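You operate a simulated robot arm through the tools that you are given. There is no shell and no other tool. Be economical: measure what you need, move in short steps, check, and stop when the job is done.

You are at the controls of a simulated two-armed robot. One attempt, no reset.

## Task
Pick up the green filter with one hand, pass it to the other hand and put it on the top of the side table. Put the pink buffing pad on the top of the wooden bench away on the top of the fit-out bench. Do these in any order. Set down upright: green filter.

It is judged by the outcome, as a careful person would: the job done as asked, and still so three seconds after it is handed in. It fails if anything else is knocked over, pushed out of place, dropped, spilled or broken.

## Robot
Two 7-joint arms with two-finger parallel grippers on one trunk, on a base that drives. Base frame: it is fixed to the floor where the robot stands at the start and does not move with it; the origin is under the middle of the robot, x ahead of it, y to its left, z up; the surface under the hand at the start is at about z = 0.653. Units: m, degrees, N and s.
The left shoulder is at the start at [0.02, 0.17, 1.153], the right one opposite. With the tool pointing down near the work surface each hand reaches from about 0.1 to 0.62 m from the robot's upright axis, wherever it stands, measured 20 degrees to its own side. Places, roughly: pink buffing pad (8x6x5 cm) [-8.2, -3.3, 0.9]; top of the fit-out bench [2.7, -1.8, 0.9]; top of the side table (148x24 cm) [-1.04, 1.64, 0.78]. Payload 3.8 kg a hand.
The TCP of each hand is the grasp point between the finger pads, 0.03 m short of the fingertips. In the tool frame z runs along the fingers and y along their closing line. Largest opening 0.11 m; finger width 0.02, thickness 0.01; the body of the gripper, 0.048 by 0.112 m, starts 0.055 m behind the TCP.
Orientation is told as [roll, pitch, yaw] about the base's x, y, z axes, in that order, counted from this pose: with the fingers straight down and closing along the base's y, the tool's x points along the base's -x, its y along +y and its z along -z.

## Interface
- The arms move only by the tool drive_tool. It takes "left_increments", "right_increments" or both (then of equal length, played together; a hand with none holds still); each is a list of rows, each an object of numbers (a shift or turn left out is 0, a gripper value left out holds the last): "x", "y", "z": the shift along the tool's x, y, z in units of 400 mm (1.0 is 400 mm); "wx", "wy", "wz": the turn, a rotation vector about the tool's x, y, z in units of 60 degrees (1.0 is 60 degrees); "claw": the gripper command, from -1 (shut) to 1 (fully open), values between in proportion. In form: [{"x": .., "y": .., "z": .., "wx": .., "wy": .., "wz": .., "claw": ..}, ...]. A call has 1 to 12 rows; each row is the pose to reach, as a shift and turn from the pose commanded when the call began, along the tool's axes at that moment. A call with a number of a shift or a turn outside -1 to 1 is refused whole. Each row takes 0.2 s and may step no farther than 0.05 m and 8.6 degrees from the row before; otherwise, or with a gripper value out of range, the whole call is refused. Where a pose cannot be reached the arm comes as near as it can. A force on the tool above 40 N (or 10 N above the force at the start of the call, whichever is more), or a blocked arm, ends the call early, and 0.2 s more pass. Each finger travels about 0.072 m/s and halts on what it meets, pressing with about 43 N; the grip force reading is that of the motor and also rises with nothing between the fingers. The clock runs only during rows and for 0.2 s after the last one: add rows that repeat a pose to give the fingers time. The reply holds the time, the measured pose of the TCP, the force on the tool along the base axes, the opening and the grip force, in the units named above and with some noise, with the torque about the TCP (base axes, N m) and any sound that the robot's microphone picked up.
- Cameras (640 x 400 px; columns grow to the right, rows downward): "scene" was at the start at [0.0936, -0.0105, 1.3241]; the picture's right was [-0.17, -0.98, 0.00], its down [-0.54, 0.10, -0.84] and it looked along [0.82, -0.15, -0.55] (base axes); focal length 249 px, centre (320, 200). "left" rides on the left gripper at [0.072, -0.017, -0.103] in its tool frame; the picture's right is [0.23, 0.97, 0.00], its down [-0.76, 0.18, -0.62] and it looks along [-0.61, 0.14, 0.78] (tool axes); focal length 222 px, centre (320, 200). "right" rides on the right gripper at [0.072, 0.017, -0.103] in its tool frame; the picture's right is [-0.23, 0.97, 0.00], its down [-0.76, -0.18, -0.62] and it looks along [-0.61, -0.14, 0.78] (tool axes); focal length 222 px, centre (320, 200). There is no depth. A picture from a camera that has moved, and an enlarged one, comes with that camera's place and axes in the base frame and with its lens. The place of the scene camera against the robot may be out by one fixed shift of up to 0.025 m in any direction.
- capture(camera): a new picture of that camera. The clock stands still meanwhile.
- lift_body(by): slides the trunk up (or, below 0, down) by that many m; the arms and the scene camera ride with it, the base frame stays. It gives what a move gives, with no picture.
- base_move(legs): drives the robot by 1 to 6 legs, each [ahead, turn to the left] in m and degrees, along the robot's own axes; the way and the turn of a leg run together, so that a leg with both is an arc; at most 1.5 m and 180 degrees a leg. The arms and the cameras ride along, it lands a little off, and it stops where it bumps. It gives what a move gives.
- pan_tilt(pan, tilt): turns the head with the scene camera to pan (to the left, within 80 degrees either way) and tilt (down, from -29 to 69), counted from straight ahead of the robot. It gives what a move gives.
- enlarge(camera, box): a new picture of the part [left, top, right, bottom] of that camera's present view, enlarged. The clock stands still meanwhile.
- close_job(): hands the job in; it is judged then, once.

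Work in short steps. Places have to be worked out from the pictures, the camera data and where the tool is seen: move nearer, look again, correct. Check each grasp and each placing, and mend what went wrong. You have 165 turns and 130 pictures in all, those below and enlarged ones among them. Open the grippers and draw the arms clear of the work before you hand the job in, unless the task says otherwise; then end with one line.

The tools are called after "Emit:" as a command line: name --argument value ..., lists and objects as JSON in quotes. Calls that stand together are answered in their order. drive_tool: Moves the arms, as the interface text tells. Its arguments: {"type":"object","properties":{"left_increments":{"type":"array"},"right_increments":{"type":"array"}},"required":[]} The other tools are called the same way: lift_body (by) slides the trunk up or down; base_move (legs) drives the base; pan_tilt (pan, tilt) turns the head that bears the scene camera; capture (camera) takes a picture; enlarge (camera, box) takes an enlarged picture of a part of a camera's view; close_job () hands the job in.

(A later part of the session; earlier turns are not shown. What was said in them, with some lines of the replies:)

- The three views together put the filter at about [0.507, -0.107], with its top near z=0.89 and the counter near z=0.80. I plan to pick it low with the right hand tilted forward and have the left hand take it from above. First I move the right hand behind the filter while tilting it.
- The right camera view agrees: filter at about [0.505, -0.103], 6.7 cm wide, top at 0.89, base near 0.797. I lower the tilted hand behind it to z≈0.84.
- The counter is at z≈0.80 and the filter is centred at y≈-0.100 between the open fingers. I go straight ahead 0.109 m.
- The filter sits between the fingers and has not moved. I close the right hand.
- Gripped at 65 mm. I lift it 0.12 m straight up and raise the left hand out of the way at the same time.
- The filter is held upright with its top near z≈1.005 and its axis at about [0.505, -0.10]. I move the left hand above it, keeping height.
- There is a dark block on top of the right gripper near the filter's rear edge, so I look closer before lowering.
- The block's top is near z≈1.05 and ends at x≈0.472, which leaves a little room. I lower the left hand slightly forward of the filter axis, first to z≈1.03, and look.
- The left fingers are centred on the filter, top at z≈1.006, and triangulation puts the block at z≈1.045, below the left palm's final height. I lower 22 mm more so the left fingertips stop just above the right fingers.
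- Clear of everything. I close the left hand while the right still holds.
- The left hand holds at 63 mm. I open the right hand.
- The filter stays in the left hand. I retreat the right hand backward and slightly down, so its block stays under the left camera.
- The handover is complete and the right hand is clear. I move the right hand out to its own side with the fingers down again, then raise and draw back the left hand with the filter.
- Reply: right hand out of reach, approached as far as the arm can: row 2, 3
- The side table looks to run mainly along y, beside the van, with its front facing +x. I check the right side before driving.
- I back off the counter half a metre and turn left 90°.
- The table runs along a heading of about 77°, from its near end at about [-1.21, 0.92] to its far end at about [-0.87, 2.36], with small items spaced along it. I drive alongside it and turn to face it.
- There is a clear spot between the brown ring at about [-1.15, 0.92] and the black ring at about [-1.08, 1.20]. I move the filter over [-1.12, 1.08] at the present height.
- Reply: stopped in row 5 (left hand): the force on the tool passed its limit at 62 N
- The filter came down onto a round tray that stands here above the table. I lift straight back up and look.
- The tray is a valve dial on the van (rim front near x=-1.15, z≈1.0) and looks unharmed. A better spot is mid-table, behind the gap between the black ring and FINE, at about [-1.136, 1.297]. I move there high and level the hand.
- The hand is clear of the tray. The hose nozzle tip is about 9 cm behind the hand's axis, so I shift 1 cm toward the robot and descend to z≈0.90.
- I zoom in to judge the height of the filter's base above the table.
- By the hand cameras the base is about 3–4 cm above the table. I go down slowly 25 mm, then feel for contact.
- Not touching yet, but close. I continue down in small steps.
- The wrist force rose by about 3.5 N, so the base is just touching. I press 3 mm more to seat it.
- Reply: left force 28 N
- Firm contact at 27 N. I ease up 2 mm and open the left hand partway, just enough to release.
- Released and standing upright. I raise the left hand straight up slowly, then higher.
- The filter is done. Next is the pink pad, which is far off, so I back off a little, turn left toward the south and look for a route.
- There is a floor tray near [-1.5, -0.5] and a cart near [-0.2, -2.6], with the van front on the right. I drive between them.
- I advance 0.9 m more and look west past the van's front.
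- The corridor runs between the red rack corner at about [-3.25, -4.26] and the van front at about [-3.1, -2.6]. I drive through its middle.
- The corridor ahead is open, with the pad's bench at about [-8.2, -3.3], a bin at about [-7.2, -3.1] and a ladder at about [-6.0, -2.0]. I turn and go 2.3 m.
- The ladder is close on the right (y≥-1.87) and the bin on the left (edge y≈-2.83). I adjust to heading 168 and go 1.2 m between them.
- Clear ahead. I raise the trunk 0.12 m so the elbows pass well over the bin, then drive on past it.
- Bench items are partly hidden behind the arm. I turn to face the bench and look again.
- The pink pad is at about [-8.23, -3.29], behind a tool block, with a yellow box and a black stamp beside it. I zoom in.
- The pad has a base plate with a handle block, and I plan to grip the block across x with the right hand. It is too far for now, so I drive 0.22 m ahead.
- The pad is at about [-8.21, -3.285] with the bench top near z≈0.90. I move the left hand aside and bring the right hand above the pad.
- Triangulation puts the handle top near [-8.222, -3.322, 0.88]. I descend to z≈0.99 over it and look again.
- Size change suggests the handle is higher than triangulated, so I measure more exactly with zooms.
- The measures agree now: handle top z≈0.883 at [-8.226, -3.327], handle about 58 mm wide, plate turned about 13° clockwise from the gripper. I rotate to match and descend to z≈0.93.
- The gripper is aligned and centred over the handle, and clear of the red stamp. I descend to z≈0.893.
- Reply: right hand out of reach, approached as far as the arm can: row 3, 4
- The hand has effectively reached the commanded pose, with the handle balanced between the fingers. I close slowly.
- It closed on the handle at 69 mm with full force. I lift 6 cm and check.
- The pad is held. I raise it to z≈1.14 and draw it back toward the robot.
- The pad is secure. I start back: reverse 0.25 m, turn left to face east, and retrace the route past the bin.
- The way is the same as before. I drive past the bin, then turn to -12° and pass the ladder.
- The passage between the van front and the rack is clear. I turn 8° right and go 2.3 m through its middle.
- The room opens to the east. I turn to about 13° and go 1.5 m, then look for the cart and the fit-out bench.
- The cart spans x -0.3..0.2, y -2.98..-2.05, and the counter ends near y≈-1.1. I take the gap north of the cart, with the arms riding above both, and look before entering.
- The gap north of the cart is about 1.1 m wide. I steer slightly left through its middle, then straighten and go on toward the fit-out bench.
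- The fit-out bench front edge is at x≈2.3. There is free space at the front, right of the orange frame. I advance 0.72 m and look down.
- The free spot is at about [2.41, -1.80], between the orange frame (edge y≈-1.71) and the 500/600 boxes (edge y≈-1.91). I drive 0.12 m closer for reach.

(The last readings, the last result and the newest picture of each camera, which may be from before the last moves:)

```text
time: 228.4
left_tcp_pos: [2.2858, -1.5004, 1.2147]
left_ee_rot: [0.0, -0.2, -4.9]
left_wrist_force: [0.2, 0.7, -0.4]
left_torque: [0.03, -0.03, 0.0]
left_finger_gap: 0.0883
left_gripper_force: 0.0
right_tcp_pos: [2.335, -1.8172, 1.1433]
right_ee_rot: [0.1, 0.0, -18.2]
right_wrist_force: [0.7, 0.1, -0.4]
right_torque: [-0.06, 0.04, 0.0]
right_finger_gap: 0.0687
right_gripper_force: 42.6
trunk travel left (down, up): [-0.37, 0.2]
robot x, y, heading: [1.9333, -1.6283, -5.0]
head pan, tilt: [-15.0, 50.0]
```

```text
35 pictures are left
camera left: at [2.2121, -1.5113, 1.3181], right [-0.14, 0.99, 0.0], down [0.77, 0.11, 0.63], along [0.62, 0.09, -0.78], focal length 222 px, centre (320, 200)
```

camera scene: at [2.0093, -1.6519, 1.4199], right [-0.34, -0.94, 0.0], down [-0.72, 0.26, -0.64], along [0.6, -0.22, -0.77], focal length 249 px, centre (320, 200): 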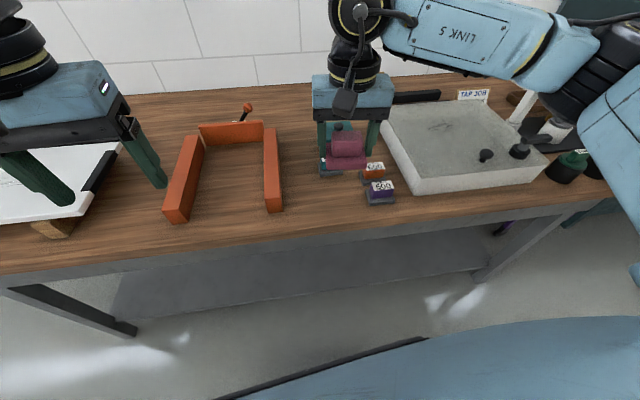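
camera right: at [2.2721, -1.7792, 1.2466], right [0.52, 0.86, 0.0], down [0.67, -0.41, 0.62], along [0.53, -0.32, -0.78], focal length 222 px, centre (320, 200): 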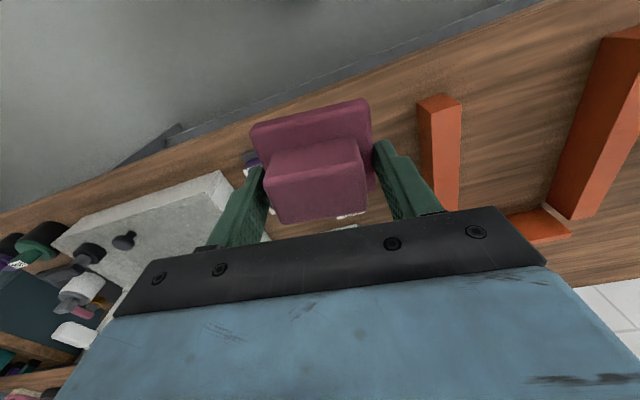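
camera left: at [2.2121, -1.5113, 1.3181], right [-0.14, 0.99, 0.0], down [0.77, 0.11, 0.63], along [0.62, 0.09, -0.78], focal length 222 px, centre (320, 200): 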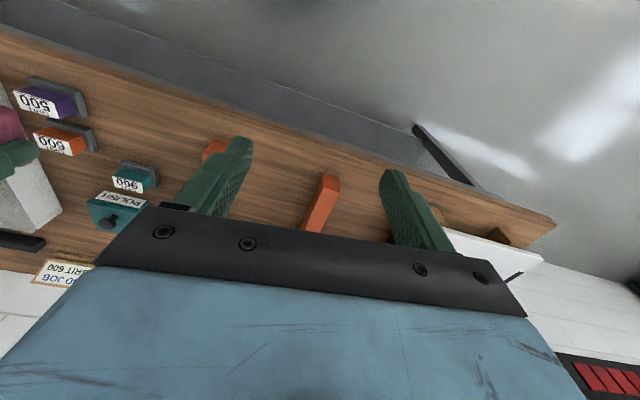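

Clear picture now: the front edge is at x≈2.345, the 500 box at y<-1.92, the 900 box at x>2.48 and the frame leg at y>-1.70. I move to [2.415, -1.81] and descend to z≈1.0.

Emit:
drive_tool --right_increments '[{"x": -0.09, "y": 0.039}, {"x": -0.182, "y": 0.078}, {"x": -0.182, "y": 0.078, "z": 0.08}, {"x": -0.182, "y": 0.078, "z": 0.16}, {"x": -0.182, "y": 0.078, "z": 0.25}, {"x": -0.182, "y": 0.078, "z": 0.345}, {"x": -0.182, "y": 0.078, "z": 0.345}]'

Emit:
capture --camera "scene"

Emit:
capture --camera "right"

Emit:
capture --camera "left"

```text
time: 230.0
left_tcp_pos: [2.2859, -1.5004, 1.2147]
left_ee_rot: [0.1, -0.2, -4.9]
left_wrist_force: [-0.7, -0.5, 0.8]
left_torque: [0.01, 0.0, 0.0]
left_finger_gap: 0.088
left_gripper_force: 0.1
right_tcp_pos: [2.4141, -1.8085, 1.0059]
right_ee_rot: [0.0, 0.0, -18.1]
right_wrist_force: [0.8, 0.1, -0.8]
right_torque: [-0.02, -0.02, -0.02]
right_finger_gap: 0.0688
right_gripper_force: 42.8
trunk travel left (down, up): [-0.37, 0.2]
robot x, y, heading: [1.9342, -1.6322, -5.0]
head pan, tilt: [-15.0, 50.0]
```

```text
34 pictures are left
camera scene: at [2.0094, -1.6519, 1.4199], right [-0.34, -0.94, 0.0], down [-0.72, 0.26, -0.64], along [0.6, -0.22, -0.77], focal length 249 px, centre (320, 200)
```

scene: 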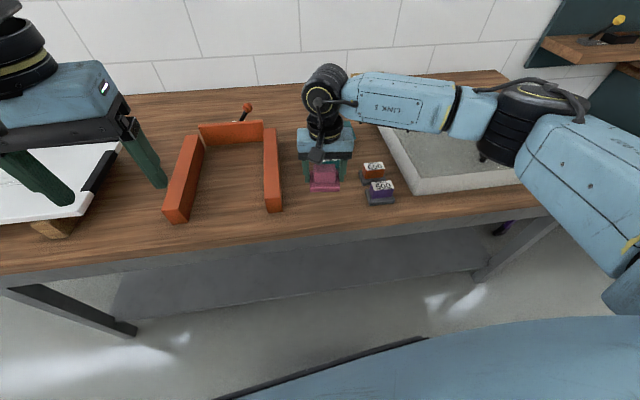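

```text
33 pictures are left
camera right: at [2.3511, -1.7715, 1.1092], right [0.52, 0.86, 0.0], down [0.67, -0.41, 0.62], along [0.53, -0.32, -0.78], focal length 222 px, centre (320, 200)
```

right: 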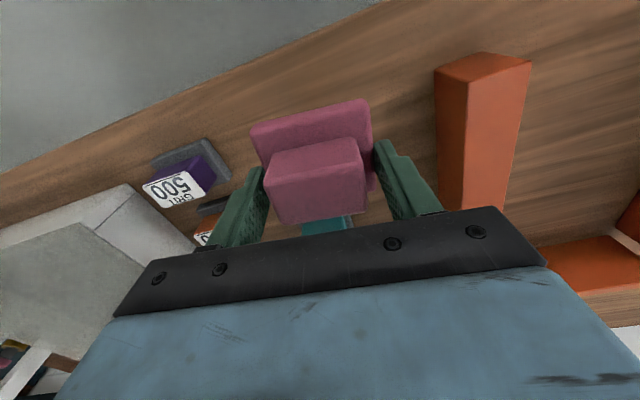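

```text
32 pictures are left
camera left: at [2.2122, -1.5114, 1.3181], right [-0.14, 0.99, 0.0], down [0.77, 0.11, 0.63], along [0.62, 0.09, -0.78], focal length 222 px, centre (320, 200)
```

left: 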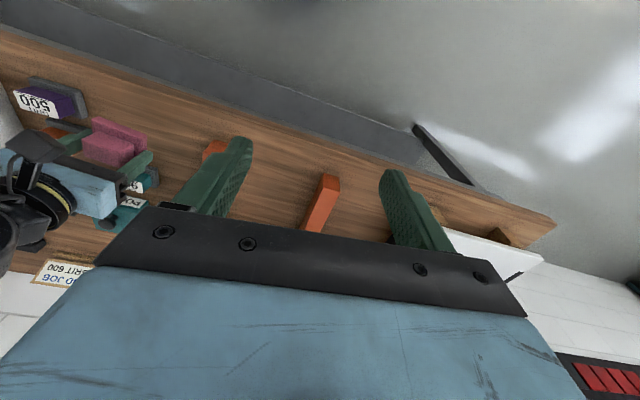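

Well placed: about 3 cm inside the front edge, 5 cm from the boxes and from the frame. I descend to z≈0.95, then feel for contact.

Emit:
drive_tool --right_increments '[{"z": 0.05}, {"z": 0.1}, {"z": 0.138}, {"z": 0.138}]'

Emit:
enlarge --camera "scene" --box '[240, 110, 420, 230]'

Emit:
enlarge --camera "left" --box '[0, 60, 200, 230]'

```text
time: 231.0
left_tcp_pos: [2.2859, -1.5, 1.2153]
left_ee_rot: [0.0, -0.2, -4.9]
left_wrist_force: [-0.4, 0.2, -0.2]
left_torque: [0.0, 0.02, 0.0]
left_finger_gap: 0.0881
left_gripper_force: 0.1
right_tcp_pos: [2.4137, -1.8087, 0.9509]
right_ee_rot: [0.0, 0.0, -18.2]
right_wrist_force: [0.1, 0.9, -0.5]
right_torque: [0.0, 0.02, 0.02]
right_finger_gap: 0.069
right_gripper_force: 43.4
trunk travel left (down, up): [-0.37, 0.2]
robot x, y, heading: [1.9311, -1.6239, -5.3]
head pan, tilt: [-15.0, 50.0]
```

```text
3.33 times, centred on (330, 170) of scene
camera zoom: at [2.0096, -1.6519, 1.4199], right [-0.34, -0.94, 0.0], down [-0.72, 0.26, -0.64], along [0.6, -0.22, -0.77], focal length 829 px, centre (287, 300)
```

zoom: 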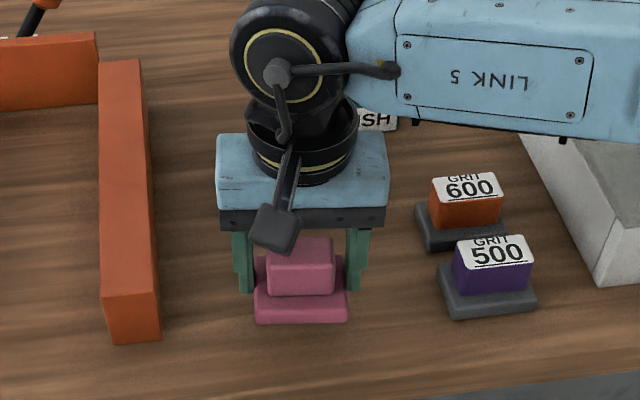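

```text
2.35 times, centred on (100, 145) of left
camera zoom: at [2.2124, -1.5114, 1.318], right [-0.14, 0.99, 0.0], down [0.77, 0.11, 0.63], along [0.62, 0.09, -0.78], focal length 523 px, centre (838, 329)
```

zoom: 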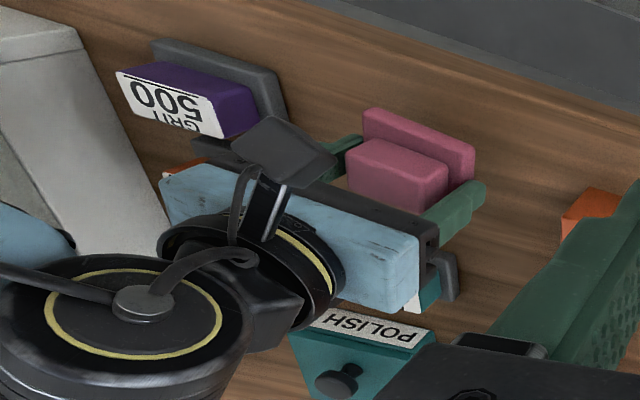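

Still a little above the wood. I continue down in 6 mm steps.

Emit:
drive_tool --right_increments '[{"z": 0.015}, {"z": 0.03}, {"z": 0.045}, {"z": 0.045}]'

Emit:
enlarge --camera "left" --box '[0, 60, 200, 230]'

```text
time: 232.0
left_tcp_pos: [2.2861, -1.5002, 1.2143]
left_ee_rot: [0.1, -0.2, -4.9]
left_wrist_force: [-0.5, 0.4, 0.3]
left_torque: [0.01, 0.02, 0.03]
left_finger_gap: 0.0881
left_gripper_force: 0.1
right_tcp_pos: [2.4145, -1.8105, 0.9311]
right_ee_rot: [-0.1, -0.1, -18.1]
right_wrist_force: [0.5, -0.7, -1.0]
right_torque: [-0.03, 0.01, 0.01]
right_finger_gap: 0.0688
right_gripper_force: 43.2
trunk travel left (down, up): [-0.37, 0.2]
robot x, y, heading: [1.9294, -1.6273, -4.9]
head pan, tilt: [-15.0, 50.0]
```

```text
2.35 times, centred on (100, 145) of left
camera zoom: at [2.2125, -1.5114, 1.318], right [-0.14, 0.99, 0.0], down [0.77, 0.11, 0.63], along [0.62, 0.09, -0.78], focal length 523 px, centre (838, 329)
```

zoom: 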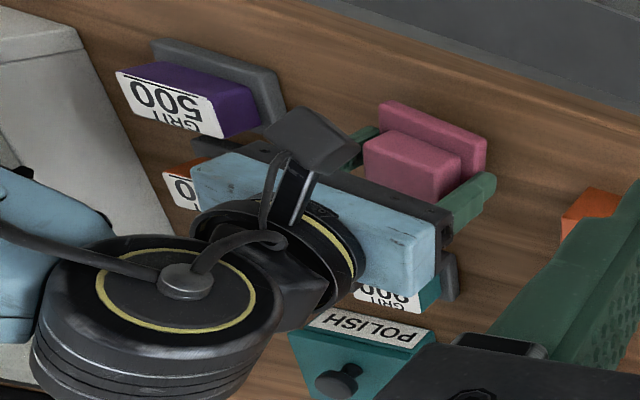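

No contact yet. I continue.

Emit:
drive_tool --right_increments '[{"z": 0.0125}, {"z": 0.025}, {"z": 0.0375}, {"z": 0.0375}]'

Emit:
enlarge --camera "left" --box '[0, 60, 200, 230]'

```text
time: 233.0
left_tcp_pos: [2.2862, -1.5007, 1.2157]
left_ee_rot: [0.2, -0.2, -4.9]
left_wrist_force: [0.1, 0.0, -0.1]
left_torque: [-0.01, 0.04, 0.03]
left_finger_gap: 0.088
left_gripper_force: 0.0
right_tcp_pos: [2.4143, -1.8096, 0.9146]
right_ee_rot: [0.0, 0.1, -18.0]
right_wrist_force: [0.8, -0.7, -0.4]
right_torque: [0.01, -0.04, 0.0]
right_finger_gap: 0.0688
right_gripper_force: 43.1
trunk travel left (down, up): [-0.37, 0.2]
robot x, y, heading: [1.9324, -1.6294, -5.0]
head pan, tilt: [-15.0, 50.0]
```

```text
2.35 times, centred on (100, 145) of left
camera zoom: at [2.2125, -1.5114, 1.318], right [-0.14, 0.99, 0.0], down [0.77, 0.11, 0.63], along [0.62, 0.09, -0.78], focal length 523 px, centre (838, 329)
```

zoom: 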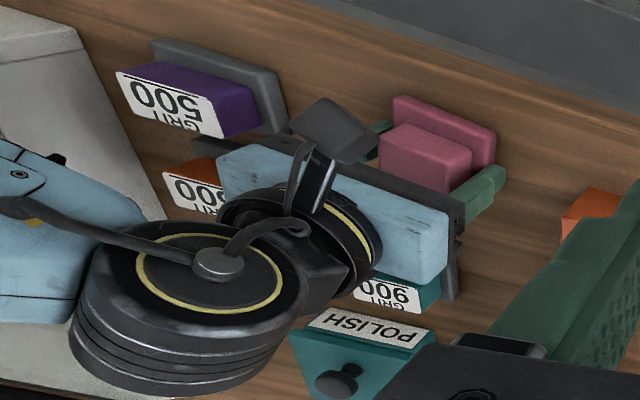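

Still free. I go 12 mm more, then finer steps.

Emit:
drive_tool --right_increments '[{"z": 0.0125}, {"z": 0.025}, {"z": 0.0325}, {"z": 0.0325}]'

Emit:
enlarge --camera "left" --box '[0, 60, 200, 230]'

```text
time: 233.7
left_tcp_pos: [2.2859, -1.5011, 1.2143]
left_ee_rot: [0.1, -0.2, -5.0]
left_wrist_force: [0.4, -0.5, 0.1]
left_torque: [-0.01, 0.03, 0.01]
left_finger_gap: 0.088
left_gripper_force: 0.1
right_tcp_pos: [2.4175, -1.8089, 0.9138]
right_ee_rot: [0.3, -0.3, -18.2]
right_wrist_force: [-8.5, -2.2, 17.5]
right_torque: [-0.37, 0.44, -0.19]
right_finger_gap: 0.0689
right_gripper_force: 43.3
trunk travel left (down, up): [-0.37, 0.2]
robot x, y, heading: [1.9335, -1.626, -5.2]
head pan, tilt: [-15.0, 50.0]
stopped in row 3 (right hand): the force on the tool passed its limit at 44 N (the readings are from after the stop); the commanded pose is now the measured one
```

```text
2.35 times, centred on (100, 145) of left
camera zoom: at [2.2115, -1.5114, 1.3182], right [-0.14, 0.99, 0.0], down [0.77, 0.11, 0.63], along [0.62, 0.09, -0.78], focal length 523 px, centre (838, 329)
```

zoom: 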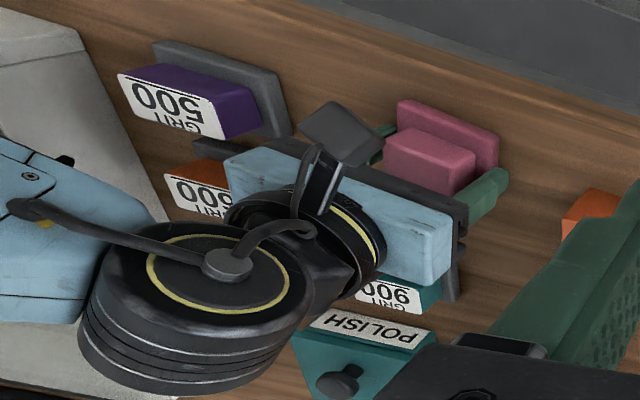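

The force pattern fits contact under the middle of the pad, so it is on the bench (top z≈0.856). I check the view before letting go.

Emit:
enlarge --camera "scene" --box '[240, 110, 420, 230]'

Emit:
capture --camera "right"

```text
3.33 times, centred on (330, 170) of scene
camera zoom: at [2.0084, -1.6518, 1.4199], right [-0.34, -0.94, 0.0], down [-0.72, 0.26, -0.64], along [0.6, -0.22, -0.77], focal length 829 px, centre (287, 300)
```

zoom: 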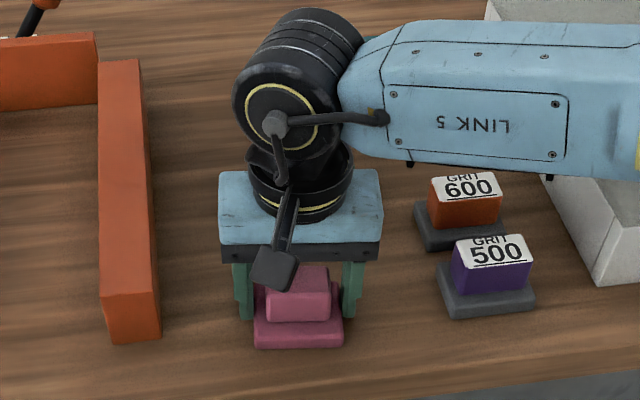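

```text
25 pictures are left
camera right: at [2.3532, -1.7716, 1.0169], right [0.52, 0.85, 0.01], down [0.66, -0.41, 0.63], along [0.54, -0.32, -0.78], focal length 222 px, centre (320, 200)
```

right: 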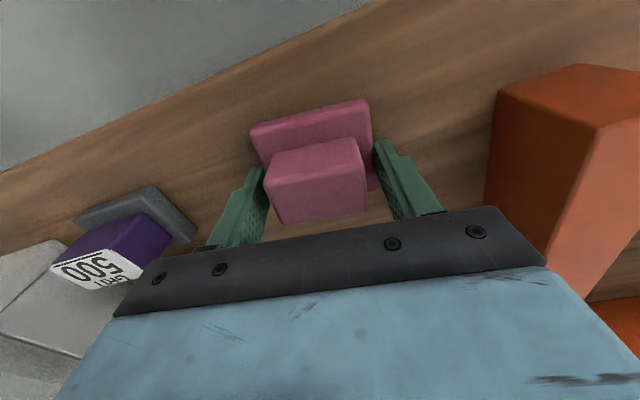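

The pad rests flat on the bench. I open the right hand partway.

Emit:
drive_tool --right_increments '[{"z": -0.003}, {"z": -0.003, "claw": 0.4}, {"z": -0.003, "claw": 0.6}, {"z": -0.003, "claw": 0.6}, {"z": -0.003, "claw": 0.6}]'

Emit:
capture --camera "right"

```text
time: 234.9
left_tcp_pos: [2.2847, -1.5025, 1.2156]
left_ee_rot: [0.1, -0.2, -4.9]
left_wrist_force: [0.1, -0.2, -0.4]
left_torque: [0.0, -0.01, 0.04]
left_finger_gap: 0.088
left_gripper_force: 0.1
right_tcp_pos: [2.4175, -1.8112, 0.912]
right_ee_rot: [0.2, -0.3, -18.3]
right_wrist_force: [-0.2, -0.8, -0.7]
right_torque: [0.0, 0.03, 0.01]
right_finger_gap: 0.088
right_gripper_force: 0.1
trunk travel left (down, up): [-0.37, 0.2]
robot x, y, heading: [1.9373, -1.6278, -5.3]
head pan, tilt: [-15.0, 50.0]
```

```text
24 pictures are left
camera right: at [2.3533, -1.7719, 1.0159], right [0.52, 0.85, 0.0], down [0.66, -0.41, 0.63], along [0.54, -0.32, -0.78], focal length 222 px, centre (320, 200)
```

right: 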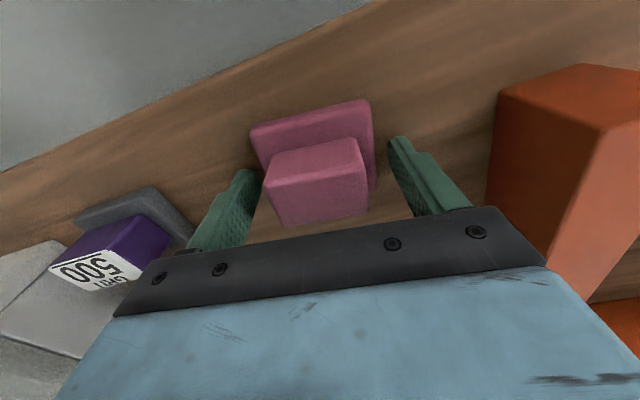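

Released, and the pad has not moved. I raise the right hand straight up and draw it back.

Emit:
drive_tool --right_increments '[{"z": -0.04}, {"z": -0.12}, {"z": -0.22}, {"z": -0.32}, {"z": -0.42}, {"z": -0.52}, {"z": -0.55, "x": 0.09}, {"z": -0.55, "x": 0.18}, {"z": -0.55, "x": 0.27}, {"z": -0.55, "x": 0.27}]'

Emit:
capture --camera "scene"

```text
time: 237.1
left_tcp_pos: [2.2856, -1.5013, 1.2144]
left_ee_rot: [0.0, -0.2, -4.9]
left_wrist_force: [0.2, 0.3, -0.2]
left_torque: [0.04, 0.02, -0.01]
left_finger_gap: 0.0879
left_gripper_force: 0.1
right_tcp_pos: [2.3141, -1.776, 1.1327]
right_ee_rot: [0.2, -0.3, -18.2]
right_wrist_force: [0.1, -0.5, 0.2]
right_torque: [0.0, -0.04, -0.02]
right_finger_gap: 0.0881
right_gripper_force: 0.1
trunk travel left (down, up): [-0.37, 0.2]
robot x, y, heading: [1.9322, -1.6264, -5.2]
head pan, tilt: [-15.0, 50.0]
```

```text
23 pictures are left
camera scene: at [2.0099, -1.6522, 1.4198], right [-0.34, -0.94, 0.0], down [-0.72, 0.26, -0.64], along [0.6, -0.22, -0.77], focal length 249 px, centre (320, 200)
```

scene: 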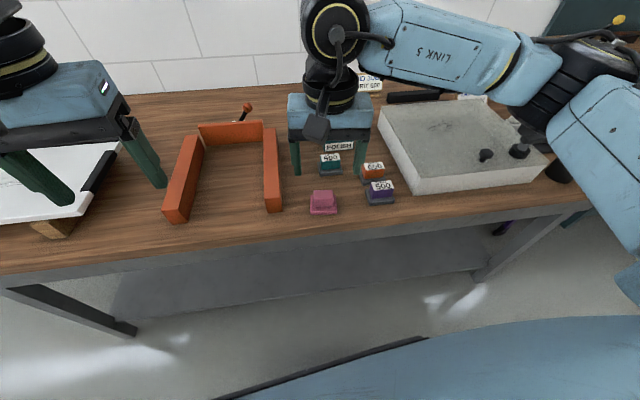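

The pad sits on the bench with everything else in place. I back off 0.4 m and open both grippers.

Emit:
base_move --legs '[[-0.4, 0]]'

Emit:
drive_tool --left_increments '[{"claw": 1}, {"claw": 1}]' --right_increments '[{"claw": 1}, {"claw": 1}]'

Emit:
pan_tilt --pan -5 --tilt 35

Emit:
capture --camera "scene"

```text
time: 239.6
left_tcp_pos: [1.894, -1.4675, 1.2152]
left_ee_rot: [0.1, -0.2, -5.2]
left_wrist_force: [0.6, 0.1, 1.0]
left_torque: [-0.04, -0.04, 0.01]
left_finger_gap: 0.0879
left_gripper_force: 0.0
right_tcp_pos: [1.9199, -1.7426, 1.133]
right_ee_rot: [0.2, -0.4, -18.4]
right_wrist_force: [-0.1, -1.2, -0.5]
right_torque: [-0.01, -0.04, 0.01]
right_finger_gap: 0.088
right_gripper_force: 0.0
trunk travel left (down, up): [-0.37, 0.2]
robot x, y, heading: [1.5374, -1.5934, -5.7]
head pan, tilt: [-15.0, 50.0]
```

```text
time: 240.2
left_tcp_pos: [1.8938, -1.4682, 1.2143]
left_ee_rot: [0.1, -0.2, -5.2]
left_wrist_force: [-0.5, 0.1, 0.5]
left_torque: [0.0, -0.01, -0.01]
left_finger_gap: 0.11
left_gripper_force: 0.1
right_tcp_pos: [1.9188, -1.7415, 1.1332]
right_ee_rot: [0.2, -0.3, -18.5]
right_wrist_force: [-0.2, -0.7, 0.2]
right_torque: [0.0, 0.02, 0.01]
right_finger_gap: 0.11
right_gripper_force: 0.0
trunk travel left (down, up): [-0.37, 0.2]
robot x, y, heading: [1.5414, -1.5945, -5.6]
head pan, tilt: [-15.0, 50.0]
```

```text
time: 240.9
left_tcp_pos: [1.893, -1.4687, 1.2149]
left_ee_rot: [0.2, -0.1, -5.2]
left_wrist_force: [0.1, 0.5, -0.7]
left_torque: [0.01, 0.04, 0.01]
left_finger_gap: 0.1099
left_gripper_force: 0.1
right_tcp_pos: [1.9188, -1.742, 1.1323]
right_ee_rot: [0.2, -0.3, -18.4]
right_wrist_force: [0.6, 0.6, -0.7]
right_torque: [0.0, -0.01, -0.01]
right_finger_gap: 0.1097
right_gripper_force: 0.0
trunk travel left (down, up): [-0.37, 0.2]
robot x, y, heading: [1.5374, -1.591, -5.5]
head pan, tilt: [-5.0, 35.0]
```

```text
22 pictures are left
camera scene: at [1.6308, -1.6057, 1.4415], right [-0.18, -0.98, 0.0], down [-0.56, 0.1, -0.82], along [0.81, -0.15, -0.57], focal length 249 px, centre (320, 200)
```

scene: 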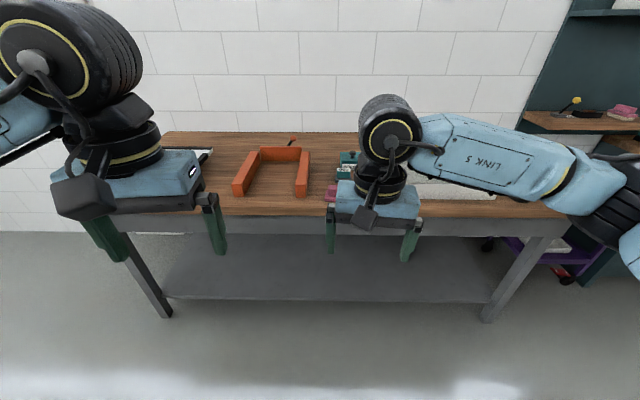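

Both items are placed, the arms are clear and the grippers are open, so I hand the job in.

Emit:
close_job

```text
The job is handed in.
```

The green filter was passed from the right hand to the left and stands upright on the side table; the pink buffing pad from the wooden bench now lies on the fit-out bench. On the way, the filter bumped the water-valve tray on the van with 62 N; the tray looked unharmed afterwards.
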